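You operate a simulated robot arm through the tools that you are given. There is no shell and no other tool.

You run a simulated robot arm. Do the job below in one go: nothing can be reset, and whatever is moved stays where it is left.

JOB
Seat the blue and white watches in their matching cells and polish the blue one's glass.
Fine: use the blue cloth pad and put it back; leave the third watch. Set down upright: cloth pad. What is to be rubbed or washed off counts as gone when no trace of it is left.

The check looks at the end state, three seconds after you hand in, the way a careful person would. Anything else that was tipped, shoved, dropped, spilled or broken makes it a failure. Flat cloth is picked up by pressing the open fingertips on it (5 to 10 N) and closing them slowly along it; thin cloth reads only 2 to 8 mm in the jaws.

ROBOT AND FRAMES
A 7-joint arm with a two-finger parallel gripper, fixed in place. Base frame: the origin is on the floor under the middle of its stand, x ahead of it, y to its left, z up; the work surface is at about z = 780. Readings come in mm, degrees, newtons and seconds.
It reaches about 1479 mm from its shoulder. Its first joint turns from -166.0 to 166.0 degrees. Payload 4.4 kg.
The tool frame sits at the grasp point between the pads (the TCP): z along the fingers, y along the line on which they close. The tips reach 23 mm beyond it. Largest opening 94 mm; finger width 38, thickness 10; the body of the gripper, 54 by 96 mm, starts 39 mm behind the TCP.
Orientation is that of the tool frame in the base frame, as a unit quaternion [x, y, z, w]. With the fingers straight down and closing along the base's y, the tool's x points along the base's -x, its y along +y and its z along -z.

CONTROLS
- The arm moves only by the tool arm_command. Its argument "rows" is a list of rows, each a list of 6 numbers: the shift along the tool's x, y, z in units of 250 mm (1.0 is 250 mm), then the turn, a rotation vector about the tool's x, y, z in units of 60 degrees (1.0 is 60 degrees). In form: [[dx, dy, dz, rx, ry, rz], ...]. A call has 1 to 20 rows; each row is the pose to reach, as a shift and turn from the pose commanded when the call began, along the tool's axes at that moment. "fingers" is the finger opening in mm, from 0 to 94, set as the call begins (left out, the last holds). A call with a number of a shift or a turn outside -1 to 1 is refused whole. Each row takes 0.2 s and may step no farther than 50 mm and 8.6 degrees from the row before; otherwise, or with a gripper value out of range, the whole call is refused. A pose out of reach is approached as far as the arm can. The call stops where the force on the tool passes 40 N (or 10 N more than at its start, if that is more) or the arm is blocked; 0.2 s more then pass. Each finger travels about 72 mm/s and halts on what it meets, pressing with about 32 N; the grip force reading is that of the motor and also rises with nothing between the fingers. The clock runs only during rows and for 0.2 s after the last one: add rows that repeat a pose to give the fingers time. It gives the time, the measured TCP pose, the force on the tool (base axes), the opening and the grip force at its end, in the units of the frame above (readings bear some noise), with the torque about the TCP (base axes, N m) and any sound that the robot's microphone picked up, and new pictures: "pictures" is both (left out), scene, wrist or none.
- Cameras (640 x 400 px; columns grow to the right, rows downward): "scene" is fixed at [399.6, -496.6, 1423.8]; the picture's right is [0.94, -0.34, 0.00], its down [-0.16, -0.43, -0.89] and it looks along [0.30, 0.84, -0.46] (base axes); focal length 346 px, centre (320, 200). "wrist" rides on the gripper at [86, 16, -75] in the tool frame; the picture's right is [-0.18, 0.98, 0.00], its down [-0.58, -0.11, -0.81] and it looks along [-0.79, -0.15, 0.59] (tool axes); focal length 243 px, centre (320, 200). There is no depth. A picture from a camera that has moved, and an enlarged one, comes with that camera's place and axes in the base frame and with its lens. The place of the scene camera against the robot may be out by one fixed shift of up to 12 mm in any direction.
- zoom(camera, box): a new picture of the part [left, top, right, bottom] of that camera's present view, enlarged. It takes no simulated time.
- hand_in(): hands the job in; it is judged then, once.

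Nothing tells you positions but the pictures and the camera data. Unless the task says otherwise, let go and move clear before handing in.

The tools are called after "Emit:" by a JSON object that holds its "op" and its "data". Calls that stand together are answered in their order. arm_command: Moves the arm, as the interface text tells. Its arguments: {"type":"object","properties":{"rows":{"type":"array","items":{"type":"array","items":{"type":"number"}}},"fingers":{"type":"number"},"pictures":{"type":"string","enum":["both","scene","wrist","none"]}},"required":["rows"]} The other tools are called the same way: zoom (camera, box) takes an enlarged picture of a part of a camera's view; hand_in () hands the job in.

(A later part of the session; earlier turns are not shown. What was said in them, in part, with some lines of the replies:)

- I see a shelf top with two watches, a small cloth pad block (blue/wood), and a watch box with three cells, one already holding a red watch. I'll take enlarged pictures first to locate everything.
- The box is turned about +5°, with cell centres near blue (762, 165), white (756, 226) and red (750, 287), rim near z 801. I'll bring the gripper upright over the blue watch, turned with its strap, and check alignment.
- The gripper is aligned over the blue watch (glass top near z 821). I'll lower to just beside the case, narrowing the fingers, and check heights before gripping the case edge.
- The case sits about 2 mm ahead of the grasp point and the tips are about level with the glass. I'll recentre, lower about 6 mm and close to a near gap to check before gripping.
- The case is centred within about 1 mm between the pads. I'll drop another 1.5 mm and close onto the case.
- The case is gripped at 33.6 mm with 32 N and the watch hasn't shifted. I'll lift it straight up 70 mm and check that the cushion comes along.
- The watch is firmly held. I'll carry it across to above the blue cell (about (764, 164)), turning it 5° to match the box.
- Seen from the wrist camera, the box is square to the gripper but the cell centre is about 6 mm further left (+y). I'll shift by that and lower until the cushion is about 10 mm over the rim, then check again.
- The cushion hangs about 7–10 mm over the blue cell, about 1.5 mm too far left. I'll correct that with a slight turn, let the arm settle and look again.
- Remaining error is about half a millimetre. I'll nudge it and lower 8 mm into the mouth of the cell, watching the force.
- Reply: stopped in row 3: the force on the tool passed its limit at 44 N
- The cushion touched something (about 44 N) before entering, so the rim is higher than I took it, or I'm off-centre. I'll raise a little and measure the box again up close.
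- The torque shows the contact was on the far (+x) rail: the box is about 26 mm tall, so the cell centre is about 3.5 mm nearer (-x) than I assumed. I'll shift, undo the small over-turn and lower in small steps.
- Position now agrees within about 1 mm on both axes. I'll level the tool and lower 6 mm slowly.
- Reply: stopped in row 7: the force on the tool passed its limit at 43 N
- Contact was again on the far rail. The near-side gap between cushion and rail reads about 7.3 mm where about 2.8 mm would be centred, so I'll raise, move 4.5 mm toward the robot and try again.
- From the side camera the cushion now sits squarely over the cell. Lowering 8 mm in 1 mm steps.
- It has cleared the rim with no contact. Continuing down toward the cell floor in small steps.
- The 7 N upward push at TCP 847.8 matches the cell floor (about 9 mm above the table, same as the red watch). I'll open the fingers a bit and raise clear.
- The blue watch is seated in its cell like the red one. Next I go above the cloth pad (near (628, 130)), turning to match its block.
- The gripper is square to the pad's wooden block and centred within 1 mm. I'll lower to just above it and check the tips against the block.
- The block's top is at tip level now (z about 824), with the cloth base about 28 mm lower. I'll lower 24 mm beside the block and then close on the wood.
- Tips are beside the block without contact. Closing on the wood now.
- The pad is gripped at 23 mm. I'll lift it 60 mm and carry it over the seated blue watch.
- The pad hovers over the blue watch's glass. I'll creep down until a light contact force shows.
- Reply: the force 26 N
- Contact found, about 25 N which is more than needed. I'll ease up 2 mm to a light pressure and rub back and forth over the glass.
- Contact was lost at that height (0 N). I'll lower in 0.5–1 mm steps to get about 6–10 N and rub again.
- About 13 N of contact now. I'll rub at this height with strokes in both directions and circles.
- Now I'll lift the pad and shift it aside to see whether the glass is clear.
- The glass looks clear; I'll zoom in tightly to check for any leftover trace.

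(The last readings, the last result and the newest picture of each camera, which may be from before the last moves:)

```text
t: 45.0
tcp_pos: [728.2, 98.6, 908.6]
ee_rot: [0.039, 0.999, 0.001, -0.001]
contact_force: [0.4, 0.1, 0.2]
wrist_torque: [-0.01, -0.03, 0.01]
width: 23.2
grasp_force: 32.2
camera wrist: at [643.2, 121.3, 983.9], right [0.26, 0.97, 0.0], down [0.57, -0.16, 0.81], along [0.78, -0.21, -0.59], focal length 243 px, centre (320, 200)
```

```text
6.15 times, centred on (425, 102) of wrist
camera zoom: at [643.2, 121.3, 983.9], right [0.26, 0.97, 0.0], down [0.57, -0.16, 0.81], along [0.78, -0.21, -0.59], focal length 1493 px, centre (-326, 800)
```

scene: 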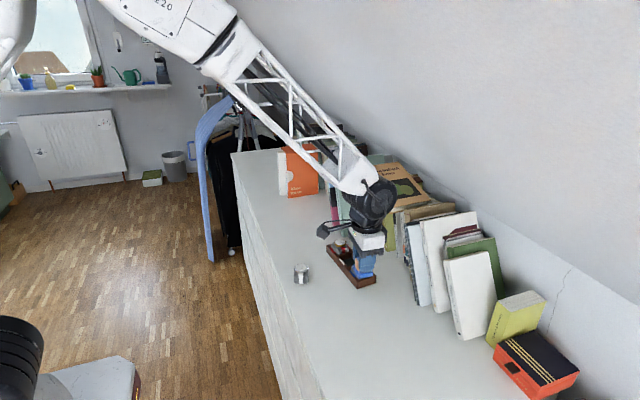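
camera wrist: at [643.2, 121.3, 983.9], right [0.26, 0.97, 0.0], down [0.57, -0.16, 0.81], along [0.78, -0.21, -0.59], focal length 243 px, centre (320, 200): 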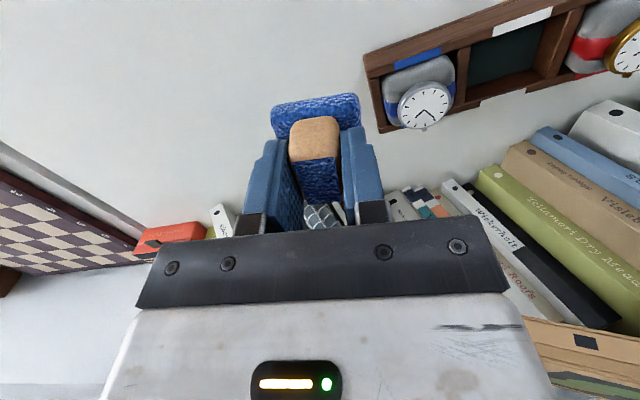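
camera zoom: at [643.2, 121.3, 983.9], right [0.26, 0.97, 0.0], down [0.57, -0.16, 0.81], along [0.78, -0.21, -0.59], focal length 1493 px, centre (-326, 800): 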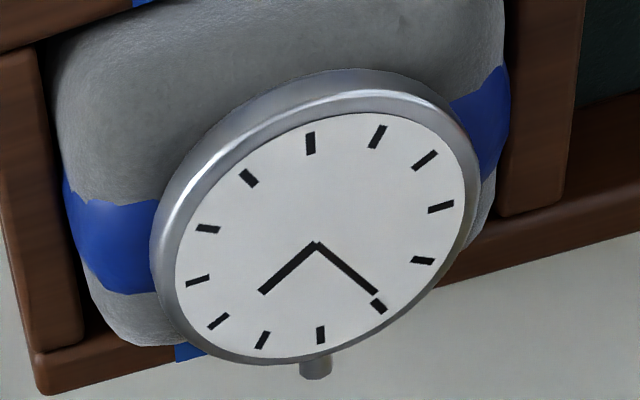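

Emit:
{"op": "zoom", "data": {"camera": "wrist", "box": [405, 80, 445, 115]}}

Emit:
{"op": "zoom", "data": {"camera": "wrist", "box": [600, 10, 640, 80]}}

```text
11.43 times, centred on (425, 98) of wrist
camera zoom: at [643.2, 121.3, 983.9], right [0.26, 0.97, 0.0], down [0.57, -0.16, 0.81], along [0.78, -0.21, -0.59], focal length 2773 px, centre (-880, 1371)
```

zoom: 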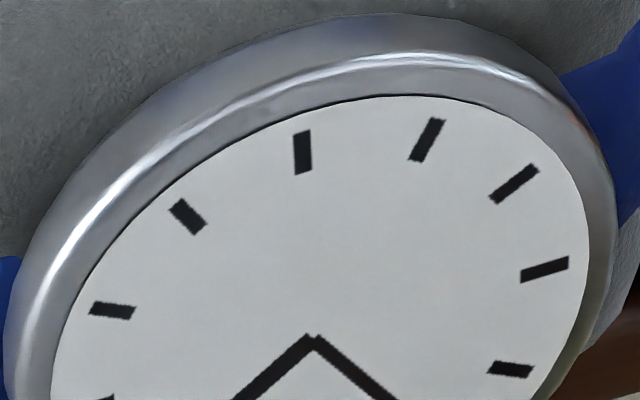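

```text
5.71 times, centred on (620, 45) of wrist
camera zoom: at [643.2, 121.3, 983.9], right [0.26, 0.97, 0.0], down [0.57, -0.16, 0.81], along [0.78, -0.21, -0.59], focal length 1386 px, centre (-1394, 1086)
```

zoom: 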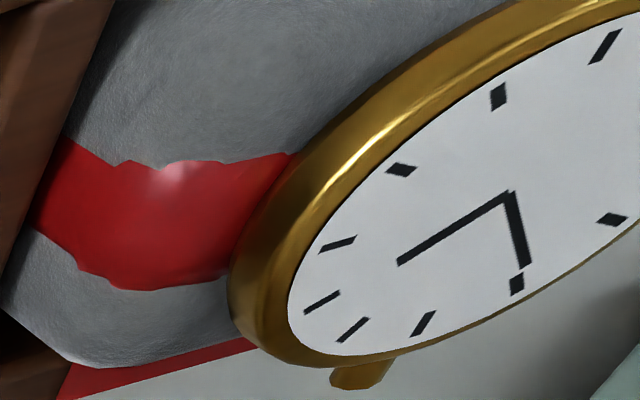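

The glass is spotless. Now I return the pad to the spot it came from: travel back, then lower to just above the table.

Emit:
{"op": "arm_command", "data": {"rows": [[0.1, 0.023, 0.02, 0, 0, 0], [0.25, 0.057, 0.06, 0, 0, 0], [0.36, 0.082, 0.1, 0, 0, 0], [0.405, 0.092, 0.1, 0, 0, 0], [0.413, 0.094, 0.12, 0, 0, 0], [0.413, 0.094, 0.2, 0, 0, 0], [0.413, 0.094, 0.27, 0, 0, 0], [0.413, 0.094, 0.31, 0, 0, 0], [0.413, 0.094, 0.328, 0, 0, 0], [0.413, 0.094, 0.328, 0, 0, 0]], "pictures": "both"}}

Emit:
{"op": "zoom", "data": {"camera": "scene", "box": [285, 240, 345, 310]}}

Emit:
{"op": "zoom", "data": {"camera": "wrist", "box": [220, 60, 420, 220]}}

```text
t: 47.2
tcp_pos: [628.2, 130.9, 825.7]
ee_rot: [0.039, 0.999, 0.001, -0.002]
contact_force: [-0.7, 0.3, -0.4]
wrist_torque: [0.0, -0.02, 0.01]
width: 23.1
grasp_force: 31.9
camera wrist: at [542.4, 153.7, 900.6], right [0.26, 0.97, 0.0], down [0.57, -0.16, 0.81], along [0.78, -0.21, -0.59], focal length 243 px, centre (320, 200)
```

scene: 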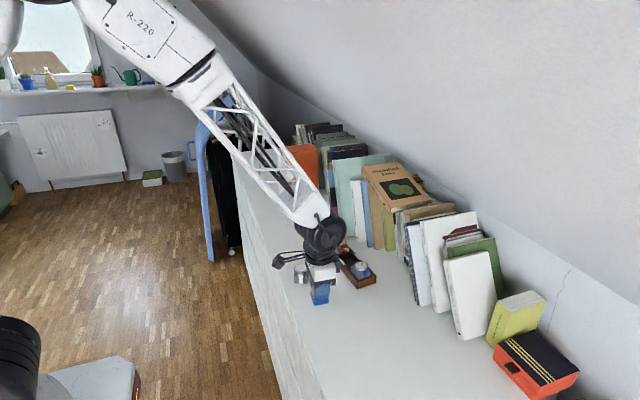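
wrist: 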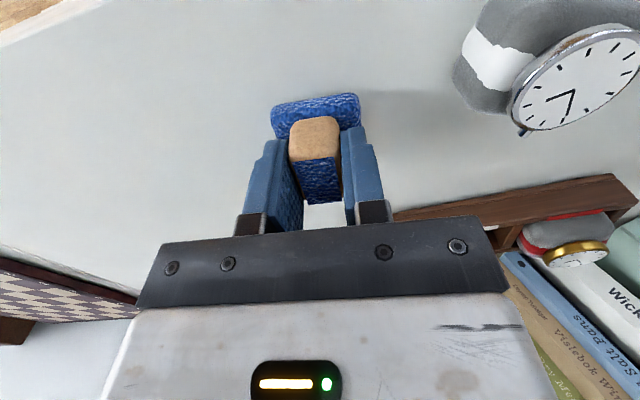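

```text
5.71 times, centred on (315, 275) of scene
camera zoom: at [399.6, -496.6, 1423.8], right [0.94, -0.34, 0.0], down [-0.16, -0.43, -0.89], along [0.3, 0.84, -0.46], focal length 1978 px, centre (349, -229)
```

zoom: 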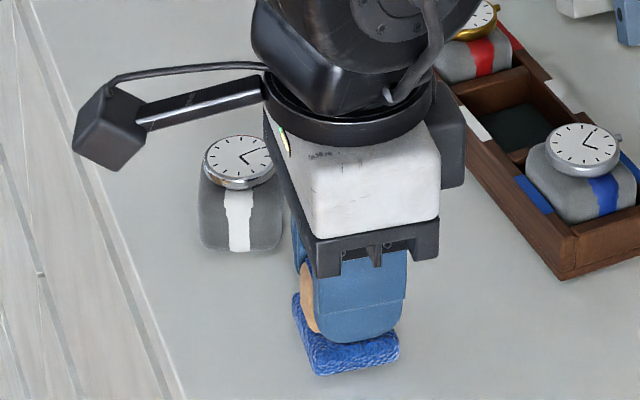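

```text
2.50 times, centred on (320, 140) of wrist
camera zoom: at [542.4, 153.7, 900.6], right [0.26, 0.97, 0.0], down [0.57, -0.16, 0.81], along [0.78, -0.21, -0.59], focal length 606 px, centre (320, 350)
```

zoom: 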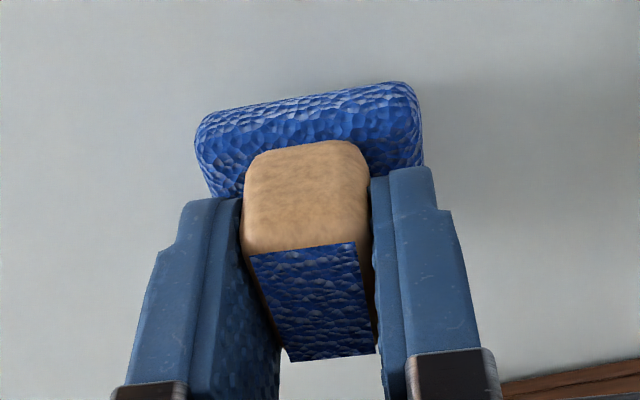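

The pad slid up about 1.5 mm in the fingers during rubbing, so it'll land a bit lower. I'll lower in small steps until it touches the table lightly.

Emit:
{"op": "arm_command", "data": {"rows": [[0, 0, 0.004, 0, 0, 0], [0, 0, 0.008, 0, 0, 0], [0, 0, 0.012, 0, 0, 0], [0, 0, 0.012, 0, 0, 0]], "pictures": "none"}}

Emit:
{"op": "arm_command", "data": {"rows": [[0, 0, 0.002, 0, 0, 0], [0, 0, 0.004, 0, 0, 0], [0, 0, 0.004, 0, 0, 0]], "pictures": "none"}}

```text
t: 48.2
tcp_pos: [627.1, 130.5, 822.3]
ee_rot: [0.039, 0.999, 0.0, 0.0]
contact_force: [0.0, -0.4, -0.6]
wrist_torque: [0.04, -0.02, 0.01]
width: 22.9
grasp_force: 31.8
```

```text
t: 49.0
tcp_pos: [627.5, 131.6, 822.6]
ee_rot: [0.039, 0.999, 0.0, 0.0]
contact_force: [-0.8, -1.4, -0.8]
wrist_torque: [0.0, 0.01, 0.01]
width: 23.2
grasp_force: 32.3
```

Emit:
{"op": "arm_command", "data": {"rows": [[0, 0, 0.001, 0, 0, 0], [0, 0, 0.002, 0, 0, 0], [0, 0, 0.002, 0, 0, 0]], "pictures": "none"}}

Emit:
{"op": "arm_command", "data": {"rows": [[0, 0, 0.001, 0, 0, 0], [0, 0, 0.002, 0, 0, 0], [0, 0, 0.002, 0, 0, 0]], "pictures": "none"}}

```text
t: 49.8
tcp_pos: [627.8, 129.9, 821.3]
ee_rot: [0.039, 0.999, 0.001, -0.002]
contact_force: [-0.2, 1.0, 0.1]
wrist_torque: [0.0, 0.01, 0.0]
width: 23.0
grasp_force: 32.1
```

```text
t: 50.6
tcp_pos: [627.3, 130.8, 820.6]
ee_rot: [0.039, 0.999, 0.001, 0.0]
contact_force: [0.8, 0.2, 0.8]
wrist_torque: [-0.02, 0.0, 0.05]
width: 23.0
grasp_force: 31.7
```

Emit:
{"op": "arm_command", "data": {"rows": [[0, 0, 0.001, 0, 0, 0], [0, 0, 0.002, 0, 0, 0], [0, 0, 0.002, 0, 0, 0]], "pictures": "none"}}

Emit:
{"op": "zoom", "data": {"camera": "scene", "box": [290, 255, 340, 310]}}

```text
t: 51.4
tcp_pos: [627.1, 129.6, 820.5]
ee_rot: [0.039, 0.999, 0.001, -0.001]
contact_force: [-2.5, 0.7, 9.4]
wrist_torque: [-0.02, 0.01, 0.01]
width: 23.0
grasp_force: 32.1
```

```text
7.27 times, centred on (315, 282) of scene
camera zoom: at [399.6, -496.6, 1423.8], right [0.94, -0.34, 0.0], down [-0.16, -0.43, -0.89], along [0.3, 0.84, -0.46], focal length 2517 px, centre (356, -400)
```

zoom: 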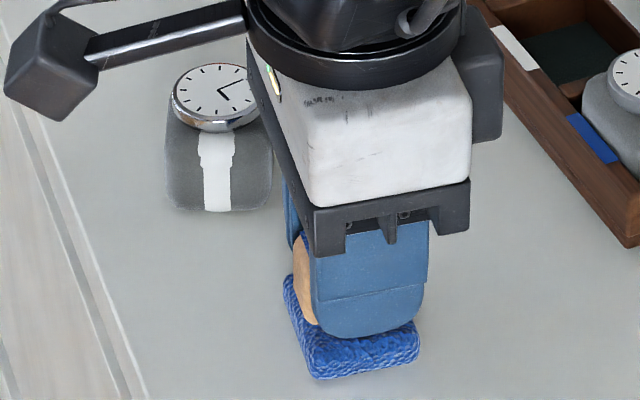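

The pad is on the table (9 N). I'll open the fingers and rise straight up.

Emit:
{"op": "arm_command", "data": {"rows": [[0, 0, -0.001, 0, 0, 0], [0, 0, -0.001, 0, 0, 0], [0, 0, -0.001, 0, 0, 0]], "fingers": 46, "pictures": "none"}}

Emit:
{"op": "arm_command", "data": {"rows": [[0, 0, -0.03, 0, 0, 0], [0, 0, -0.1, 0, 0, 0], [0, 0, -0.2, 0, 0, 0], [0, 0, -0.32, 0, 0, 0], [0, 0, -0.32, 0, 0, 0]], "pictures": "both"}}

Emit:
{"op": "zoom", "data": {"camera": "scene", "box": [285, 240, 345, 310]}}

Emit:
{"op": "zoom", "data": {"camera": "wrist", "box": [240, 10, 400, 150]}}

```text
t: 52.2
tcp_pos: [627.7, 131.1, 820.8]
ee_rot: [0.04, 0.999, 0.001, 0.0]
contact_force: [0.4, -0.3, 0.8]
wrist_torque: [0.02, 0.05, 0.02]
width: 45.9
grasp_force: 0.1
```

```text
t: 53.4
tcp_pos: [625.9, 130.2, 900.7]
ee_rot: [0.039, 0.999, 0.001, -0.001]
contact_force: [-0.5, -0.5, 1.0]
wrist_torque: [0.01, 0.01, 0.02]
width: 45.7
grasp_force: 0.1
camera wrist: at [540.7, 153.5, 975.8], right [0.26, 0.97, 0.0], down [0.57, -0.16, 0.81], along [0.78, -0.21, -0.59], focal length 243 px, centre (320, 200)
```

scene: 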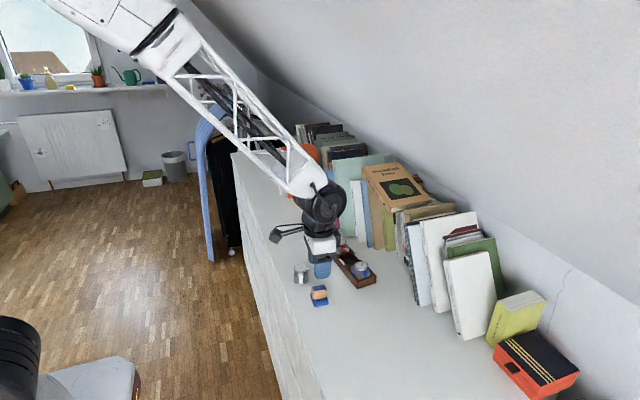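
wrist: 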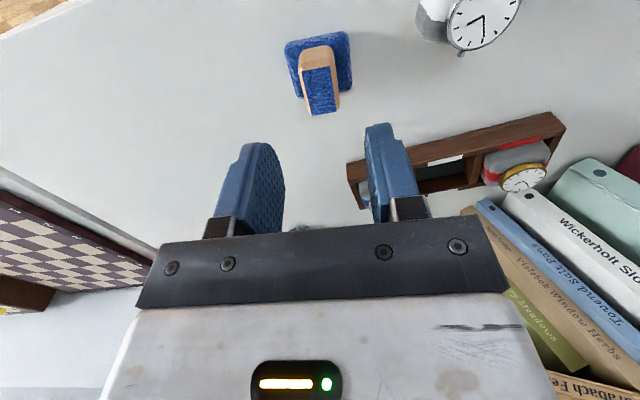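

```text
5.71 times, centred on (315, 275) of scene
camera zoom: at [399.6, -496.6, 1423.8], right [0.94, -0.34, 0.0], down [-0.16, -0.43, -0.89], along [0.3, 0.84, -0.46], focal length 1978 px, centre (349, -229)
```

zoom: 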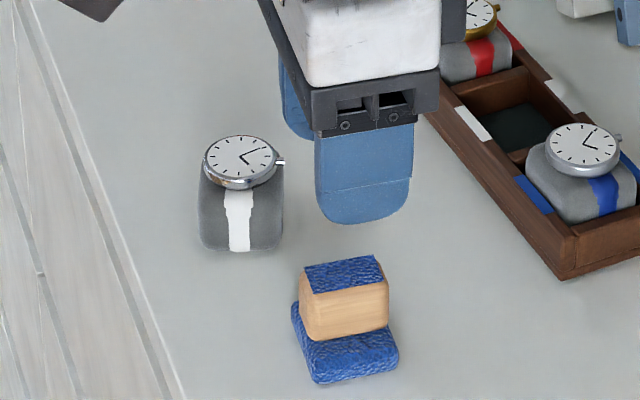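

```text
2.86 times, centred on (320, 80) of wrist
camera zoom: at [540.7, 153.5, 975.8], right [0.26, 0.97, 0.0], down [0.57, -0.16, 0.81], along [0.78, -0.21, -0.59], focal length 693 px, centre (320, 543)
```

zoom: 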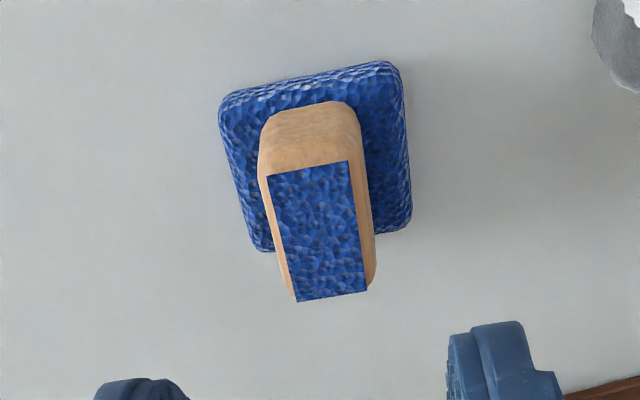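

The pad is back on its spot, upright. Next is the white watch: I move above it (about (608, 223)), turned about -20° to match its strap.

Emit:
{"op": "arm_command", "data": {"rows": [[0.02, 0.06, 0, 0, 0, 0.05], [0.045, 0.16, 0, 0, 0, 0.11], [0.075, 0.26, 0, 0, 0, 0.18], [0.1, 0.34, 0, 0, 0, 0.24], [0.105, 0.365, 0, 0, 0, 0.2583], [0.105, 0.365, 0, 0, 0, 0.2583]], "fingers": 62, "pictures": "wrist"}}

Emit:
{"op": "zoom", "data": {"camera": "wrist", "box": [270, 30, 370, 130]}}

```text
t: 54.8
tcp_pos: [608.6, 225.2, 900.2]
ee_rot: [0.174, 0.985, 0.0, -0.001]
contact_force: [-0.5, 0.5, 0.3]
wrist_torque: [0.0, -0.01, 0.01]
width: 61.9
grasp_force: 0.0
camera wrist: at [531.6, 268.5, 976.5], right [0.51, 0.86, 0.0], down [0.51, -0.3, 0.81], along [0.69, -0.41, -0.59], focal length 243 px, centre (320, 200)
```

wrist: 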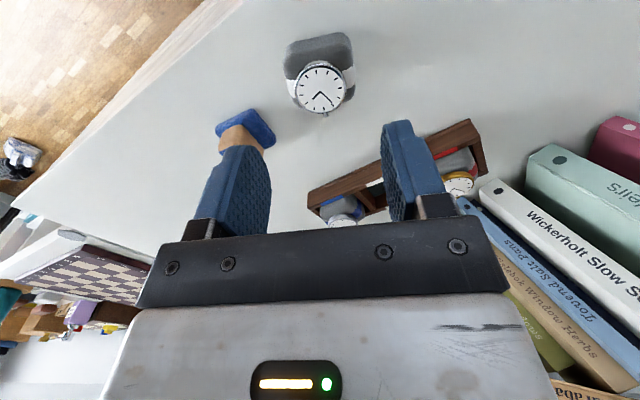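

```text
4.00 times, centred on (320, 80) of wrist
camera zoom: at [531.6, 268.5, 976.5], right [0.51, 0.86, 0.0], down [0.51, -0.3, 0.81], along [0.69, -0.41, -0.59], focal length 970 px, centre (320, 680)
```

zoom: 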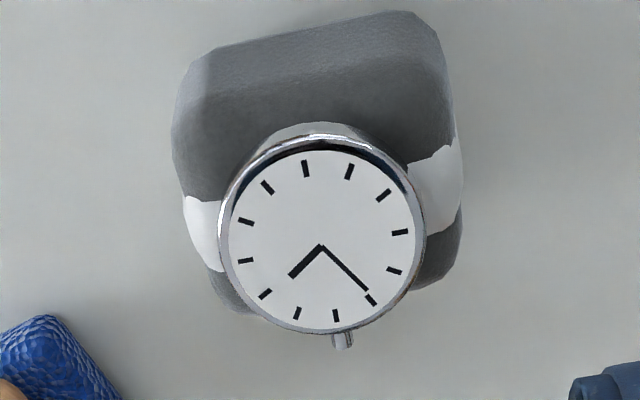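

The white watch is centred within 0.5 mm and its strap is in line with the gripper. I'll lower in the same way as for the blue one.

Emit:
{"op": "arm_command", "data": {"rows": [[0.0016, 0.002, 0.07, 0, 0, 0], [0.0016, 0.002, 0.14, 0, 0, 0], [0.0016, 0.002, 0.2, 0, 0, 0], [0.0016, 0.002, 0.224, 0, 0, 0], [0.0016, 0.002, 0.224, 0, 0, 0]], "pictures": "wrist"}}

Emit:
{"op": "zoom", "data": {"camera": "wrist", "box": [240, 70, 400, 200]}}

Emit:
{"op": "zoom", "data": {"camera": "scene", "box": [270, 230, 340, 310]}}

```text
t: 56.0
tcp_pos: [607.8, 225.8, 844.4]
ee_rot: [0.173, 0.985, -0.001, -0.001]
contact_force: [-0.3, -0.5, -0.3]
wrist_torque: [0.0, 0.02, 0.01]
width: 62.1
grasp_force: 0.1
camera wrist: at [530.9, 269.9, 920.2], right [0.51, 0.86, 0.0], down [0.51, -0.3, 0.81], along [0.69, -0.41, -0.59], focal length 243 px, centre (320, 200)
```

wrist: 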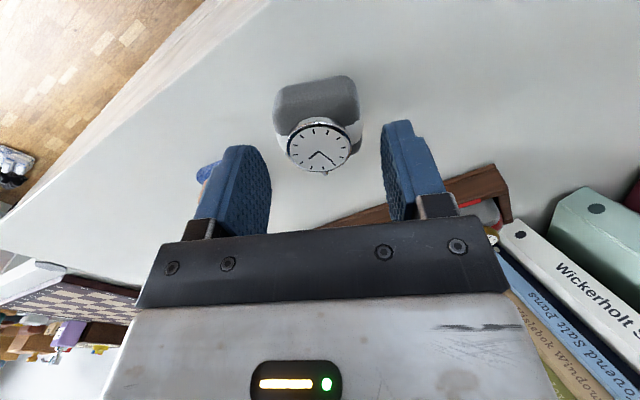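

```text
3.08 times, centred on (320, 135) of wrist
camera zoom: at [530.9, 269.9, 920.2], right [0.51, 0.86, 0.0], down [0.51, -0.3, 0.81], along [0.69, -0.41, -0.59], focal length 746 px, centre (320, 400)
```

zoom: 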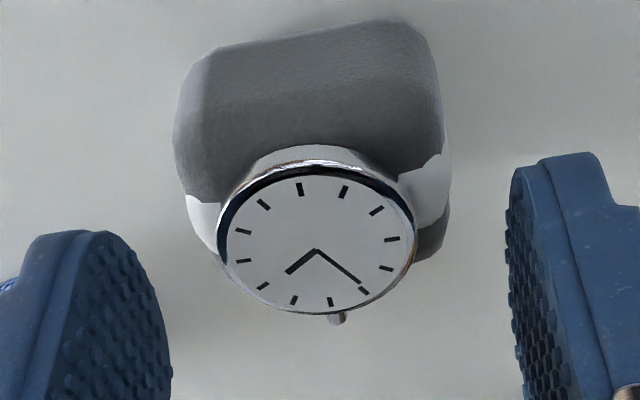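

```text
5.00 times, centred on (305, 270) of scene
camera zoom: at [399.6, -496.6, 1423.8], right [0.94, -0.34, 0.0], down [-0.16, -0.43, -0.89], along [0.3, 0.84, -0.46], focal length 1731 px, centre (395, -150)
```

zoom: 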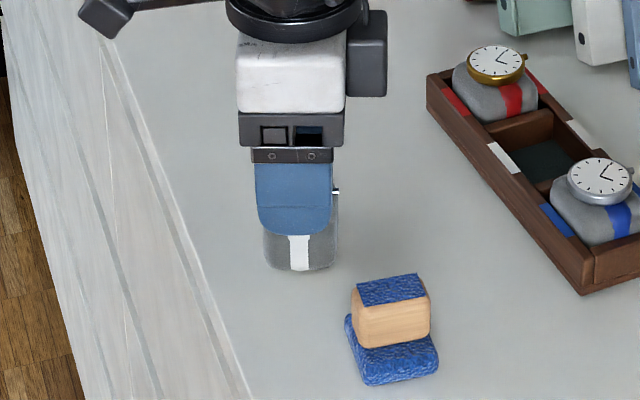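

Centred within about 1 mm. Lowering 6.3 mm with the fingers narrowed, then gripping the case.

Emit:
{"op": "arm_command", "data": {"rows": [[-0.002, -0.001, 0.008, 0, 0, 0], [-0.002, -0.001, 0.016, 0, 0, 0], [-0.002, -0.001, 0.025, 0, 0, 0], [-0.002, -0.001, 0.025, 0, 0, 0]], "fingers": 46, "pictures": "none"}}

Emit:
{"op": "zoom", "data": {"camera": "wrist", "box": [240, 70, 400, 200]}}

```text
t: 57.0
tcp_pos: [608.3, 223.7, 837.8]
ee_rot: [0.174, 0.985, 0.0, -0.001]
contact_force: [-0.5, 0.2, -0.5]
wrist_torque: [-0.04, 0.0, -0.01]
width: 46.0
grasp_force: 0.0
```

```text
3.08 times, centred on (320, 135) of wrist
camera zoom: at [532.0, 268.6, 913.6], right [0.51, 0.86, 0.0], down [0.51, -0.3, 0.81], along [0.69, -0.41, -0.59], focal length 746 px, centre (320, 400)
```

zoom: 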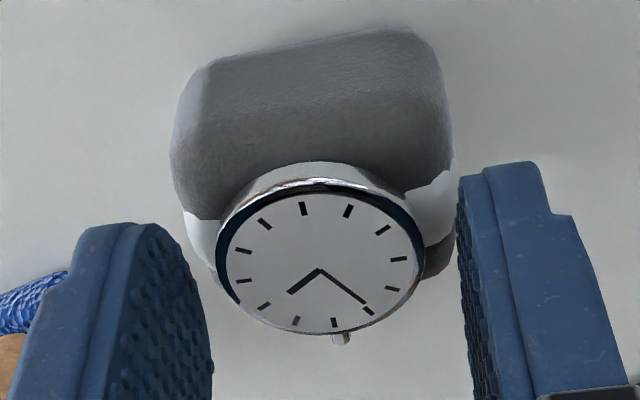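

Emit:
{"op": "arm_command", "data": {"rows": [[0, 0, 0, 0, 0, 0], [0, 0, 0, 0, 0, 0], [0, 0, 0, 0, 0, 0], [0, 0, 0, 0, 0, 0]], "fingers": 30, "pictures": "none"}}

Emit:
{"op": "arm_command", "data": {"rows": [[0, 0, -0.02, 0, 0, 0], [0, 0, -0.06, 0, 0, 0], [0, 0, -0.12, 0, 0, 0], [0, 0, -0.2, 0, 0, 0], [0, 0, -0.28, 0, 0, 0], [0, 0, -0.28, 0, 0, 0]], "pictures": "both"}}

Emit:
{"op": "zoom", "data": {"camera": "wrist", "box": [240, 70, 400, 200]}}

Emit:
{"op": "zoom", "data": {"camera": "scene", "box": [270, 190, 390, 310]}}

```text
t: 58.0
tcp_pos: [609.4, 224.0, 838.3]
ee_rot: [0.174, 0.985, 0.0, -0.001]
contact_force: [-0.4, 0.3, 0.2]
wrist_torque: [-0.08, 0.05, 0.01]
width: 33.7
grasp_force: 31.6
```

```text
t: 59.4
tcp_pos: [607.1, 222.6, 910.3]
ee_rot: [0.174, 0.985, 0.0, -0.001]
contact_force: [-0.2, 0.1, -1.2]
wrist_torque: [0.01, -0.02, 0.02]
width: 33.5
grasp_force: 31.8
camera wrist: at [531.7, 268.0, 985.3], right [0.51, 0.86, 0.0], down [0.51, -0.3, 0.81], along [0.69, -0.41, -0.59], focal length 243 px, centre (320, 200)
```

scene: 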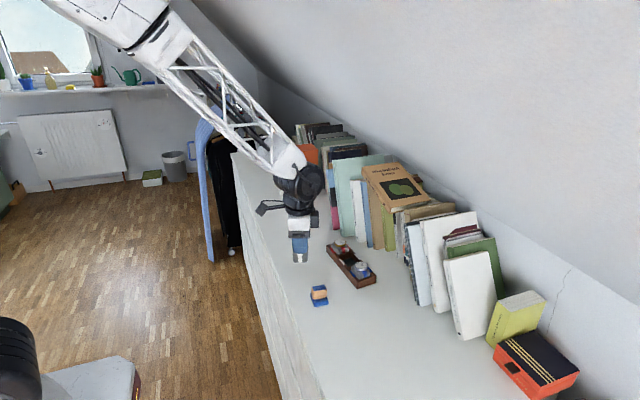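
wrist: 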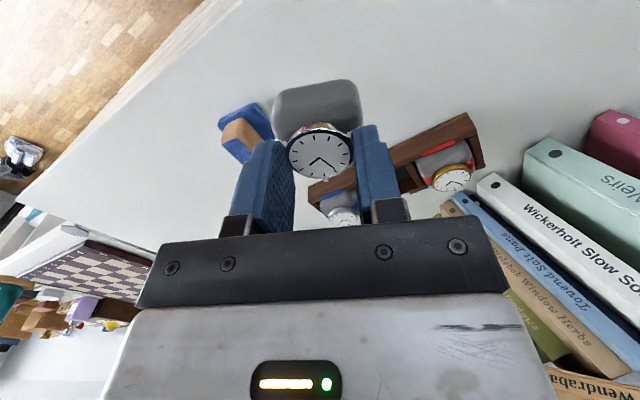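

```text
3.08 times, centred on (320, 135) of wrist
camera zoom: at [531.7, 268.0, 985.3], right [0.51, 0.86, 0.0], down [0.51, -0.3, 0.81], along [0.69, -0.41, -0.59], focal length 746 px, centre (320, 400)
```

zoom: 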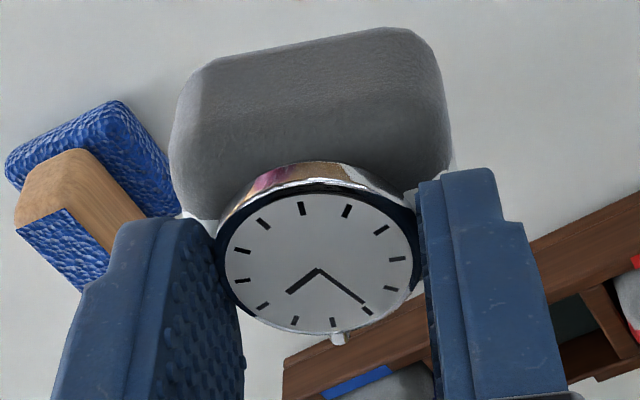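

```text
3.33 times, centred on (330, 250) of scene
camera zoom: at [399.6, -496.6, 1423.8], right [0.94, -0.34, 0.0], down [-0.16, -0.43, -0.89], along [0.3, 0.84, -0.46], focal length 1154 px, centre (287, 33)
```

zoom: 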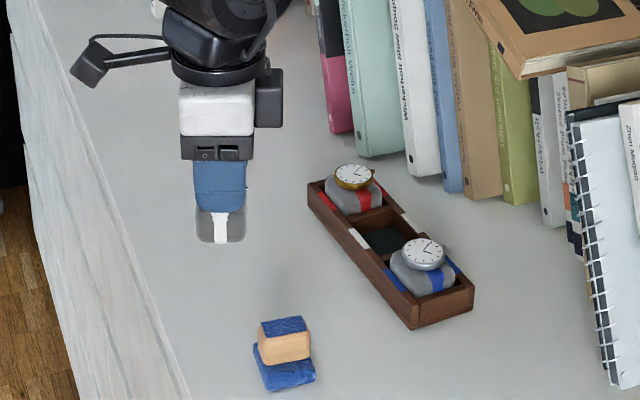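

The white watch is held securely. I carry it above the middle (white) cell and turn it to the box's angle.

Emit:
{"op": "arm_command", "data": {"rows": [[-0.04, 0.015, 0, 0, 0, -0.05], [-0.13, 0.05, 0, 0, 0, -0.12], [-0.25, 0.096, 0, 0, 0, -0.21], [-0.37, 0.142, 0, 0, 0, -0.3], [-0.47, 0.18, 0, 0, 0, -0.37], [-0.53, 0.203, 0, 0, 0, -0.41], [-0.5403, 0.2069, 0, 0, 0, -0.42], [-0.5403, 0.2069, 0, 0, 0, -0.42], [-0.5403, 0.2069, 0, 0, 0, -0.42]], "pictures": "both"}}

Emit:
{"op": "zoom", "data": {"camera": "wrist", "box": [235, 0, 435, 125]}}

Emit:
{"op": "zoom", "data": {"camera": "wrist", "box": [220, 0, 330, 80]}}

Emit:
{"op": "zoom", "data": {"camera": "scene", "box": [315, 200, 395, 290]}}

```text
t: 61.4
tcp_pos: [752.5, 227.2, 909.3]
ee_rot: [-0.046, 0.999, 0.0, -0.001]
contact_force: [0.6, 0.2, -0.6]
wrist_torque: [-0.02, -0.06, 0.01]
width: 33.4
grasp_force: 32.0
camera wrist: at [664.7, 234.5, 984.6], right [0.09, 1.0, 0.0], down [0.59, -0.06, 0.81], along [0.8, -0.08, -0.59], focal length 243 px, centre (320, 200)
```

scene: 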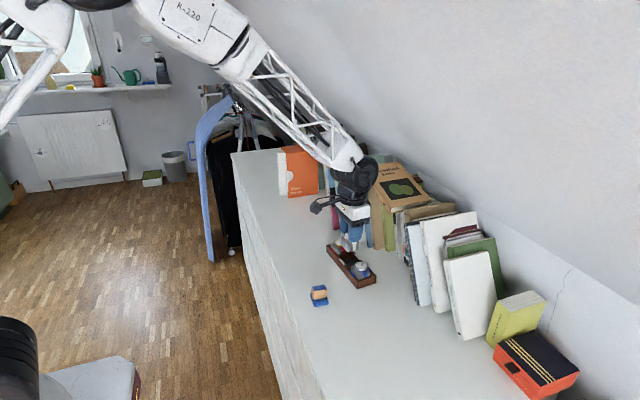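
wrist: 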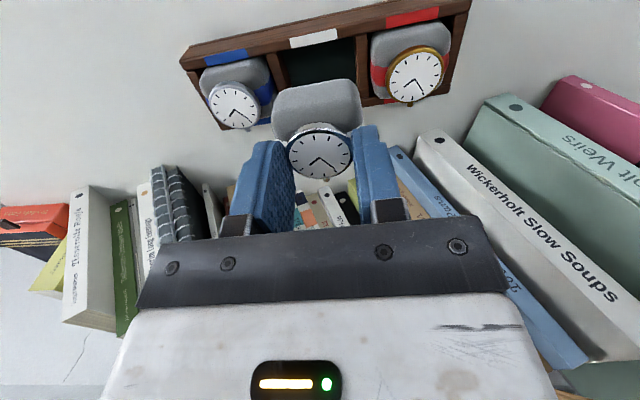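

```text
3.20 times, centred on (335, 62) of wrist
camera zoom: at [664.7, 234.5, 984.6], right [0.09, 1.0, 0.0], down [0.59, -0.06, 0.81], along [0.8, -0.08, -0.59], focal length 776 px, centre (272, 640)
```

zoom: 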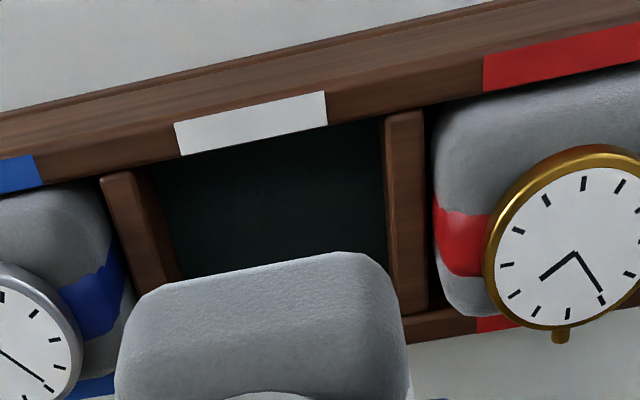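

```text
5.00 times, centred on (275, 40) of wrist
camera zoom: at [664.7, 234.5, 984.6], right [0.09, 1.0, 0.0], down [0.59, -0.06, 0.81], along [0.8, -0.08, -0.59], focal length 1213 px, centre (545, 1000)
```

zoom: 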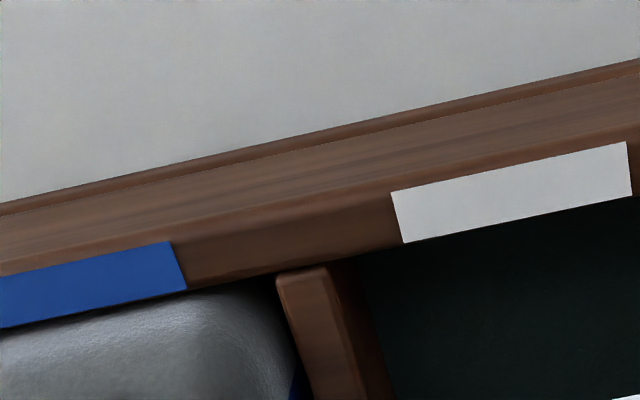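

```text
4.44 times, centred on (355, 245) of scene
camera zoom: at [399.6, -496.6, 1423.8], right [0.94, -0.34, 0.0], down [-0.16, -0.43, -0.89], along [0.3, 0.84, -0.46], focal length 1538 px, centre (164, 0)
```

zoom: 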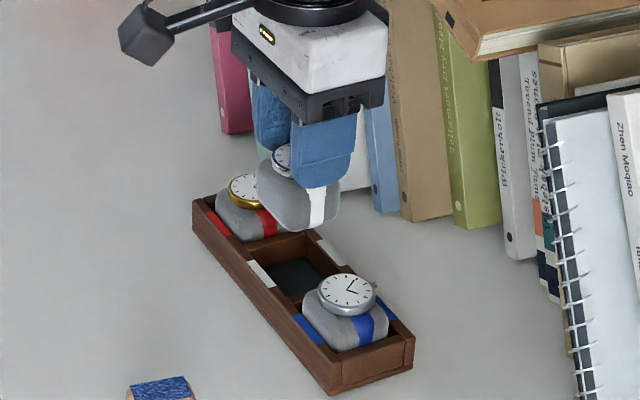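

The white cell lines up with the gripper to about 1 mm. I'll nudge it and lower to just above the rim to check the gaps again.

Emit:
{"op": "arm_command", "data": {"rows": [[-0.0036, 0.002, 0.03, 0, 0, 0], [-0.0036, 0.002, 0.08, 0, 0, 0], [-0.0036, 0.002, 0.13, 0, 0, 0], [-0.0036, 0.002, 0.15, 0, 0, 0], [-0.0036, 0.002, 0.15, 0, 0, 0], [-0.0036, 0.002, 0.15, 0, 0, 0]], "pictures": "wrist"}}

Emit:
{"op": "zoom", "data": {"camera": "wrist", "box": [235, 30, 395, 150]}}

Emit:
{"op": "zoom", "data": {"camera": "scene", "box": [325, 215, 385, 285]}}

```text
t: 62.8
tcp_pos: [754.2, 227.8, 870.5]
ee_rot: [-0.045, 0.999, 0.001, -0.001]
contact_force: [-0.2, 0.3, -2.0]
wrist_torque: [-0.01, 0.04, 0.07]
width: 33.7
grasp_force: 31.5
camera wrist: at [665.7, 235.6, 945.9], right [0.09, 1.0, 0.0], down [0.59, -0.06, 0.81], along [0.8, -0.08, -0.59], focal length 243 px, centre (320, 200)
```

wrist: 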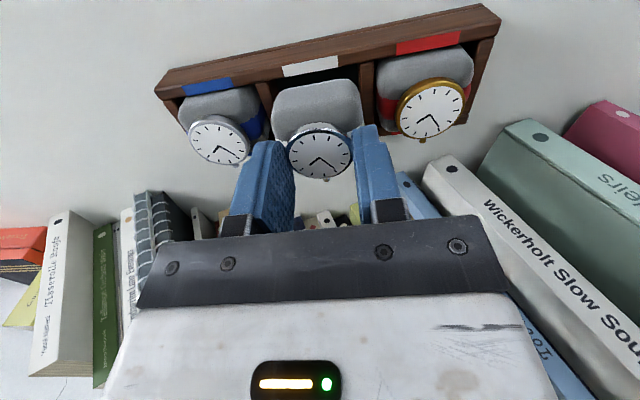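

```text
3.33 times, centred on (315, 90) of wrist
camera zoom: at [665.7, 235.6, 945.9], right [0.09, 1.0, 0.0], down [0.59, -0.06, 0.81], along [0.8, -0.08, -0.59], focal length 809 px, centre (337, 567)
```

zoom: 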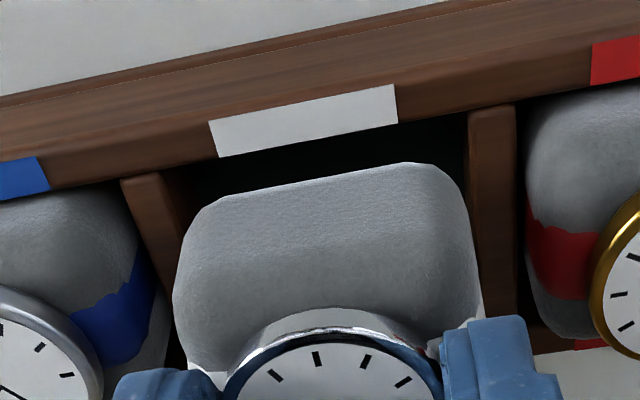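

```text
5.71 times, centred on (355, 250) of scene
camera zoom: at [399.6, -496.6, 1423.8], right [0.94, -0.34, 0.0], down [-0.16, -0.43, -0.89], along [0.3, 0.84, -0.46], focal length 1978 px, centre (120, -86)
```

zoom: 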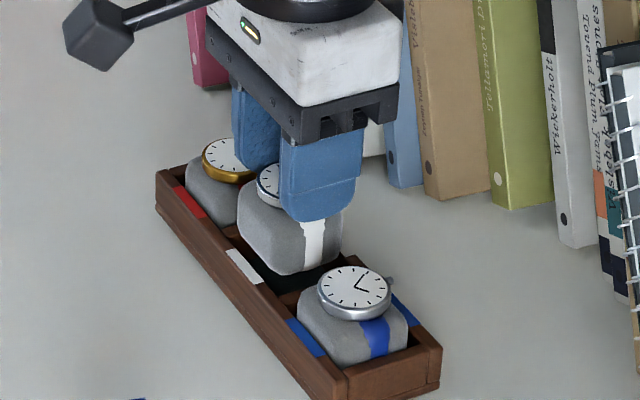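

The white watch hangs about 2 mm nearer the near rail than centred. I'll shift 2.2 mm away from the robot and lower slowly past the rim.

Emit:
{"op": "arm_command", "data": {"rows": [[-0.0088, -0.0014, 0, 0, 0, 0], [-0.0088, -0.0014, 0.006, 0, 0, 0], [-0.0088, -0.0014, 0.012, 0, 0, 0], [-0.0088, -0.0014, 0.016, 0, 0, 0], [-0.0088, -0.0014, 0.02, 0, 0, 0], [-0.0088, -0.0014, 0.024, 0, 0, 0], [-0.0088, -0.0014, 0.028, 0, 0, 0], [-0.0088, -0.0014, 0.032, 0, 0, 0], [-0.0088, -0.0014, 0.036, 0, 0, 0], [-0.0088, -0.0014, 0.036, 0, 0, 0]], "pictures": "wrist"}}

Emit:
{"op": "zoom", "data": {"camera": "wrist", "box": [235, 30, 395, 150]}}

Emit:
{"op": "zoom", "data": {"camera": "scene", "box": [325, 215, 385, 285]}}

```text
t: 65.0
tcp_pos: [755.2, 227.8, 860.6]
ee_rot: [-0.045, 0.999, 0.0, -0.001]
contact_force: [-0.4, 0.2, -0.4]
wrist_torque: [0.0, 0.01, 0.01]
width: 33.6
grasp_force: 31.9
camera wrist: at [667.7, 235.6, 937.6], right [0.09, 1.0, 0.0], down [0.59, -0.06, 0.81], along [0.8, -0.08, -0.59], focal length 243 px, centre (320, 200)
```

wrist: 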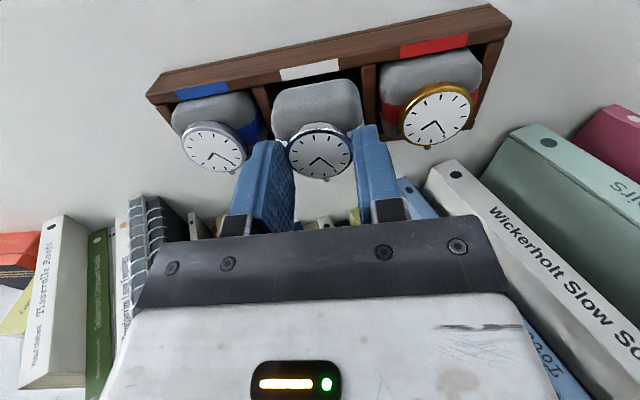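

```text
3.33 times, centred on (315, 90) of wrist
camera zoom: at [667.7, 235.6, 937.6], right [0.09, 1.0, 0.0], down [0.59, -0.06, 0.81], along [0.8, -0.08, -0.59], focal length 809 px, centre (337, 567)
```

zoom: 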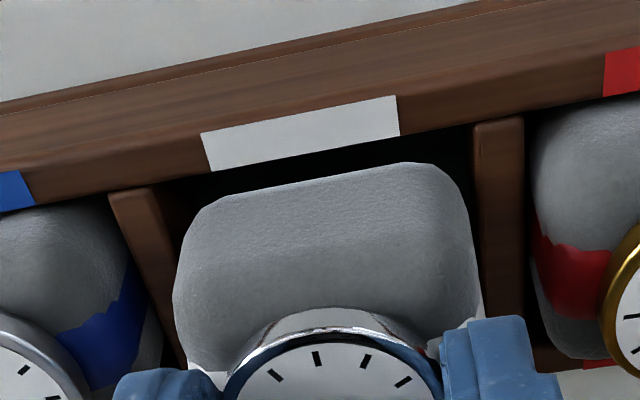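

```text
5.71 times, centred on (355, 250) of scene
camera zoom: at [399.6, -496.6, 1423.8], right [0.94, -0.34, 0.0], down [-0.16, -0.43, -0.89], along [0.3, 0.84, -0.46], focal length 1978 px, centre (120, -86)
```

zoom: 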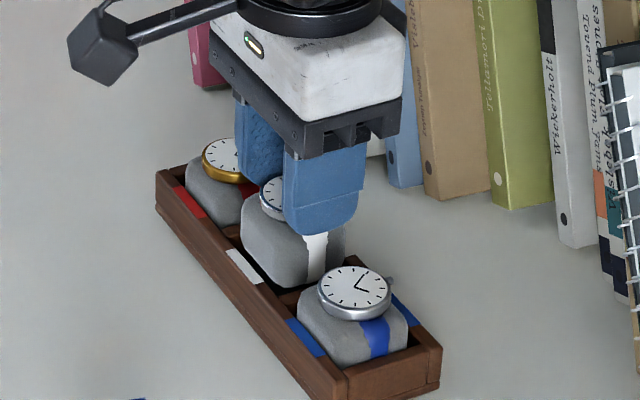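

No contact and it's at the rim. The near gap is now about 1 mm larger than needed, so I'll correct by 0.9 mm and continue down to the floor.

Emit:
{"op": "arm_command", "data": {"rows": [[0.0036, 0, 0.004, 0, 0, 0], [0.0036, 0, 0.01, 0, 0, 0], [0.0036, 0, 0.016, 0, 0, 0], [0.0036, 0, 0.022, 0, 0, 0], [0.0036, 0, 0.028, 0, 0, 0], [0.0036, 0, 0.034, 0, 0, 0], [0.0036, 0, 0.04, 0, 0, 0], [0.0036, 0, 0.046, 0, 0, 0], [0.0036, 0, 0.05, 0, 0, 0], [0.0036, 0, 0.05, 0, 0, 0]], "pictures": "wrist"}}

Emit:
{"op": "zoom", "data": {"camera": "wrist", "box": [235, 30, 395, 150]}}

Emit:
{"op": "zoom", "data": {"camera": "scene", "box": [325, 215, 385, 285]}}

```text
t: 67.2
tcp_pos: [756.2, 226.8, 849.3]
ee_rot: [-0.045, 0.999, 0.0, -0.001]
contact_force: [-0.1, -1.1, -0.4]
wrist_torque: [-0.03, 0.01, 0.0]
width: 33.7
grasp_force: 31.7
camera wrist: at [667.5, 235.0, 925.2], right [0.09, 1.0, 0.0], down [0.59, -0.06, 0.81], along [0.8, -0.08, -0.59], focal length 243 px, centre (320, 200)
```

wrist: 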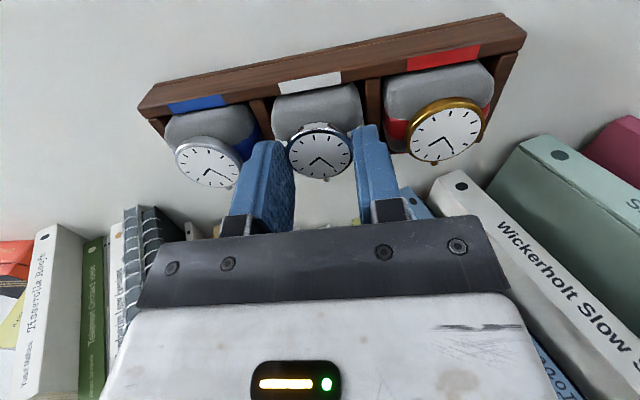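

```text
3.33 times, centred on (315, 90) of wrist
camera zoom: at [667.5, 235.0, 925.2], right [0.09, 1.0, 0.0], down [0.59, -0.06, 0.81], along [0.8, -0.08, -0.59], focal length 809 px, centre (337, 567)
```

zoom: 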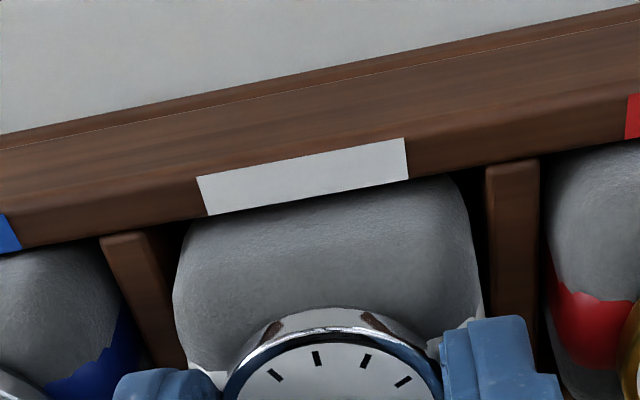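

```text
5.71 times, centred on (355, 250) of scene
camera zoom: at [399.6, -496.6, 1423.8], right [0.94, -0.34, 0.0], down [-0.16, -0.43, -0.89], along [0.3, 0.84, -0.46], focal length 1978 px, centre (120, -86)
```

zoom: 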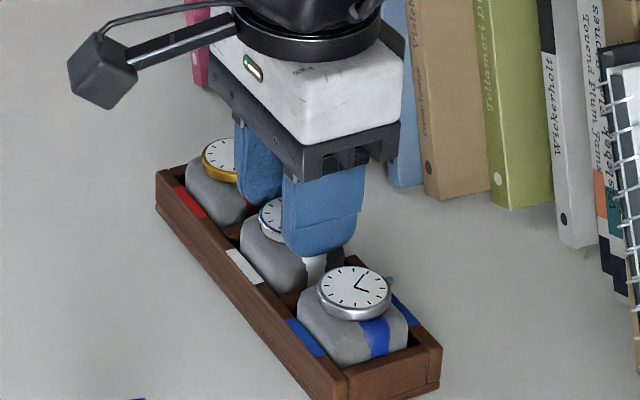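

It's well inside the cell with no side contact. Lowering the last couple of millimetres until the floor is felt.

Emit:
{"op": "arm_command", "data": {"rows": [[0, 0, 0.002, 0, 0, 0], [0, 0, 0.004, 0, 0, 0], [0, 0, 0.006, 0, 0, 0], [0, 0, 0.006, 0, 0, 0]], "pictures": "none"}}

Emit:
{"op": "arm_command", "data": {"rows": [[0, 0, 0.002, 0, 0, 0], [0, 0, 0.004, 0, 0, 0], [0, 0, 0.004, 0, 0, 0]], "pictures": "none"}}

```text
t: 68.2
tcp_pos: [755.4, 227.4, 848.9]
ee_rot: [-0.045, 0.999, 0.001, -0.001]
contact_force: [0.2, 1.0, 2.7]
wrist_torque: [0.0, 0.01, -0.03]
width: 33.8
grasp_force: 32.1
```

```text
t: 69.0
tcp_pos: [756.2, 226.3, 847.6]
ee_rot: [-0.045, 0.999, 0.001, 0.0]
contact_force: [-2.7, 2.9, 18.7]
wrist_torque: [-0.1, 0.28, 0.01]
width: 33.6
grasp_force: 31.8
```

The watch is on the cell floor. I'll relieve the pressure slightly and open the fingers just enough to clear the case and its neighbours.

Emit:
{"op": "arm_command", "data": {"rows": [[0, 0, -0.003, 0, 0, 0], [0, 0, -0.003, 0, 0, 0], [0, 0, -0.003, 0, 0, 0]], "fingers": 44, "pictures": "none"}}

Emit:
{"op": "arm_command", "data": {"rows": [[0, 0, -0.02, 0, 0, 0], [0, 0, -0.06, 0, 0, 0], [0, 0, -0.14, 0, 0, 0], [0, 0, -0.26, 0, 0, 0], [0, 0, -0.4, 0, 0, 0], [0.15, 0, -0.5, 0, 0, 0], [0.25, 0, -0.6, 0, 0, 0], [0.25, 0, -0.6, 0, 0, 0]], "pictures": "both"}}

Emit:
{"op": "zoom", "data": {"camera": "scene", "box": [325, 225, 385, 295]}}

Emit:
{"op": "zoom", "data": {"camera": "wrist", "box": [200, 0, 440, 150]}}

```text
t: 69.8
tcp_pos: [755.7, 226.7, 848.8]
ee_rot: [-0.045, 0.999, 0.001, -0.001]
contact_force: [0.1, -0.6, 0.3]
wrist_torque: [0.01, -0.01, -0.03]
width: 43.9
grasp_force: 0.1
```

```text
t: 71.6
tcp_pos: [692.0, 221.9, 997.9]
ee_rot: [-0.045, 0.999, 0.001, -0.001]
contact_force: [-0.7, 0.2, -0.7]
wrist_torque: [-0.01, 0.02, -0.01]
width: 44.0
grasp_force: 0.0
camera wrist: at [604.6, 230.0, 1073.4], right [0.09, 1.0, 0.0], down [0.59, -0.06, 0.81], along [0.8, -0.08, -0.59], focal length 243 px, centre (320, 200)
```

scene: 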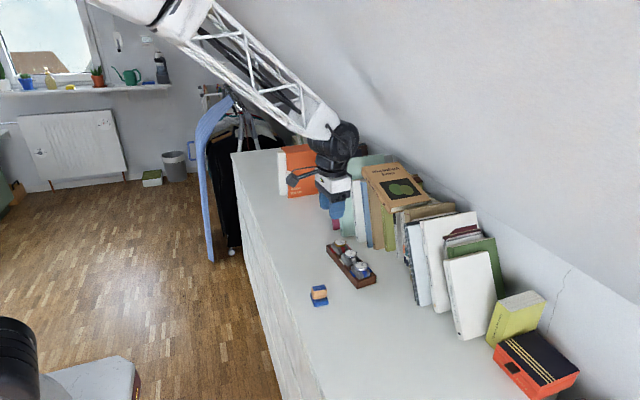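
wrist: 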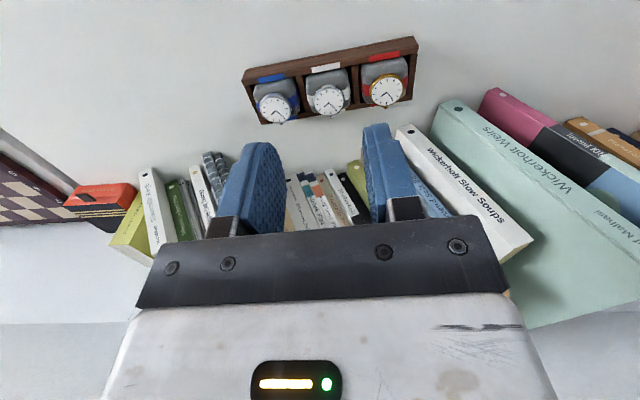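

```text
5.71 times, centred on (355, 260) of scene
camera zoom: at [399.6, -496.6, 1423.8], right [0.94, -0.34, 0.0], down [-0.16, -0.43, -0.89], along [0.3, 0.84, -0.46], focal length 1978 px, centre (120, -143)
```

zoom: 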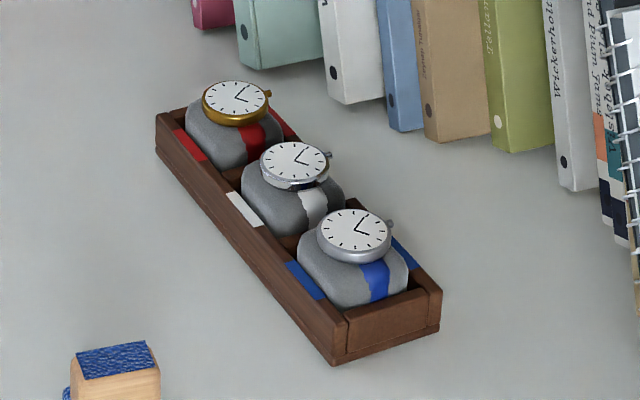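

```text
2.67 times, centred on (320, 75) of wrist
camera zoom: at [604.6, 230.0, 1073.4], right [0.09, 1.0, 0.0], down [0.59, -0.06, 0.81], along [0.8, -0.08, -0.59], focal length 647 px, centre (320, 533)
```

zoom: 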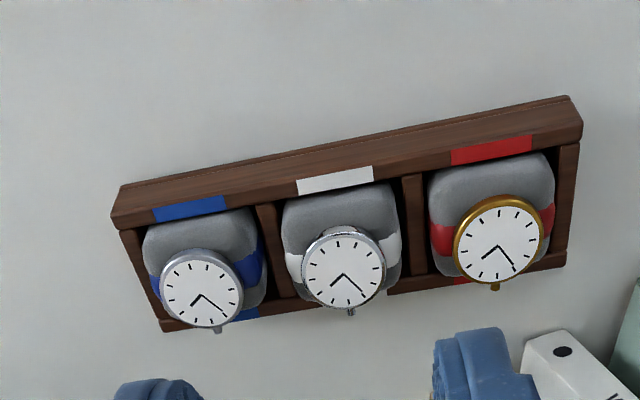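

Both watches are in their cells. I'll compare the box, pad and watches with the starting pictures and check seating and glass up close before handing in.

Emit:
{"op": "zoom", "data": {"camera": "scene", "box": [325, 235, 380, 290]}}

Emit:
{"op": "zoom", "data": {"camera": "scene", "box": [260, 220, 400, 320]}}

Emit:
{"op": "zoom", "data": {"camera": "wrist", "box": [240, 60, 340, 130]}}

Emit:
{"op": "zoom", "data": {"camera": "wrist", "box": [255, 85, 300, 125]}}

```text
7.27 times, centred on (352, 262) of scene
camera zoom: at [399.6, -496.6, 1423.8], right [0.94, -0.34, 0.0], down [-0.16, -0.43, -0.89], along [0.3, 0.84, -0.46], focal length 2517 px, centre (84, -254)
```

zoom: 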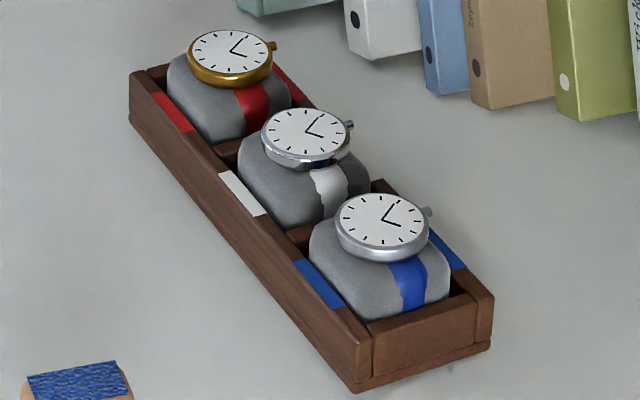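

```text
4.00 times, centred on (330, 270) of scene
camera zoom: at [399.6, -496.6, 1423.8], right [0.94, -0.34, 0.0], down [-0.16, -0.43, -0.89], along [0.3, 0.84, -0.46], focal length 1385 px, centre (280, -80)
```

zoom: 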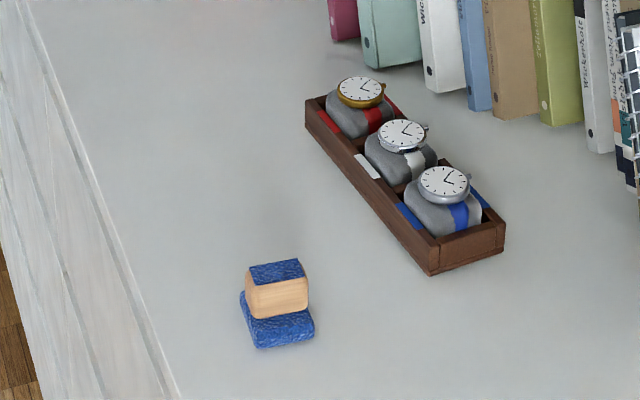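

```text
5.71 times, centred on (290, 95) of wrist
camera zoom: at [604.6, 230.0, 1073.4], right [0.09, 1.0, 0.0], down [0.59, -0.06, 0.81], along [0.8, -0.08, -0.59], focal length 1386 px, centre (491, 800)
```

zoom: 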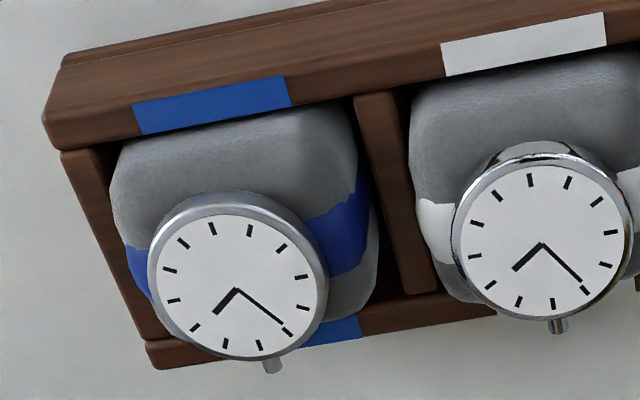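

```text
10.00 times, centred on (278, 105) of wrist
camera zoom: at [604.6, 230.0, 1073.4], right [0.09, 1.0, 0.0], down [0.59, -0.06, 0.81], along [0.8, -0.08, -0.59], focal length 2426 px, centre (745, 1150)
```

zoom: 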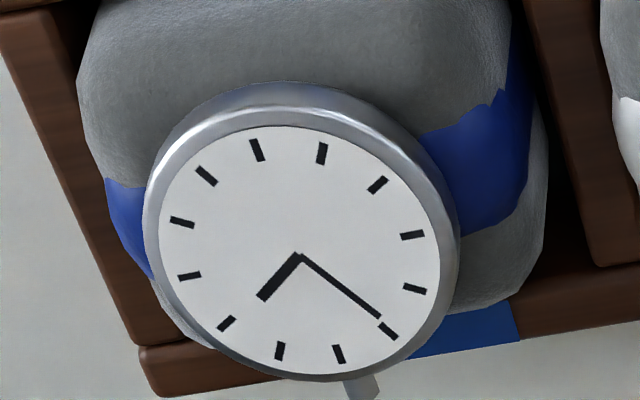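

Everything checks out:
- **Watches:** blue and white sit level in their matching cells, evenly spaced with the red one, which is untouched.
- **Glass:** the blue watch's glass is spotless.
- **Box and pad:** the box hasn't moved, and the pad is back upright in its original place.

The gripper is empty and clear, so I'm handing in.

Emit:
{"op": "hand_in", "data": {}}

```text
The job is handed in.
```

The job is handed in. The blue and white watches are in their matching cells, and no haze shows on the blue one's glass in the close-up pictures.

- **Cloth pad:** it's back in its original spot, standing upright. It slid about 1.5 mm in the fingers while rubbing, so I lowered it until it touched the table before letting go.
- **Third watch:** I left it alone, and it looks the same as at the start.
- **Seating the blue watch:** the cushion pressed on the box rim twice, at about 44 N and 43 N, before I had it centred over the cell. In the before and after pictures the box hasn't moved.

The gripper was open and clear when I handed in.
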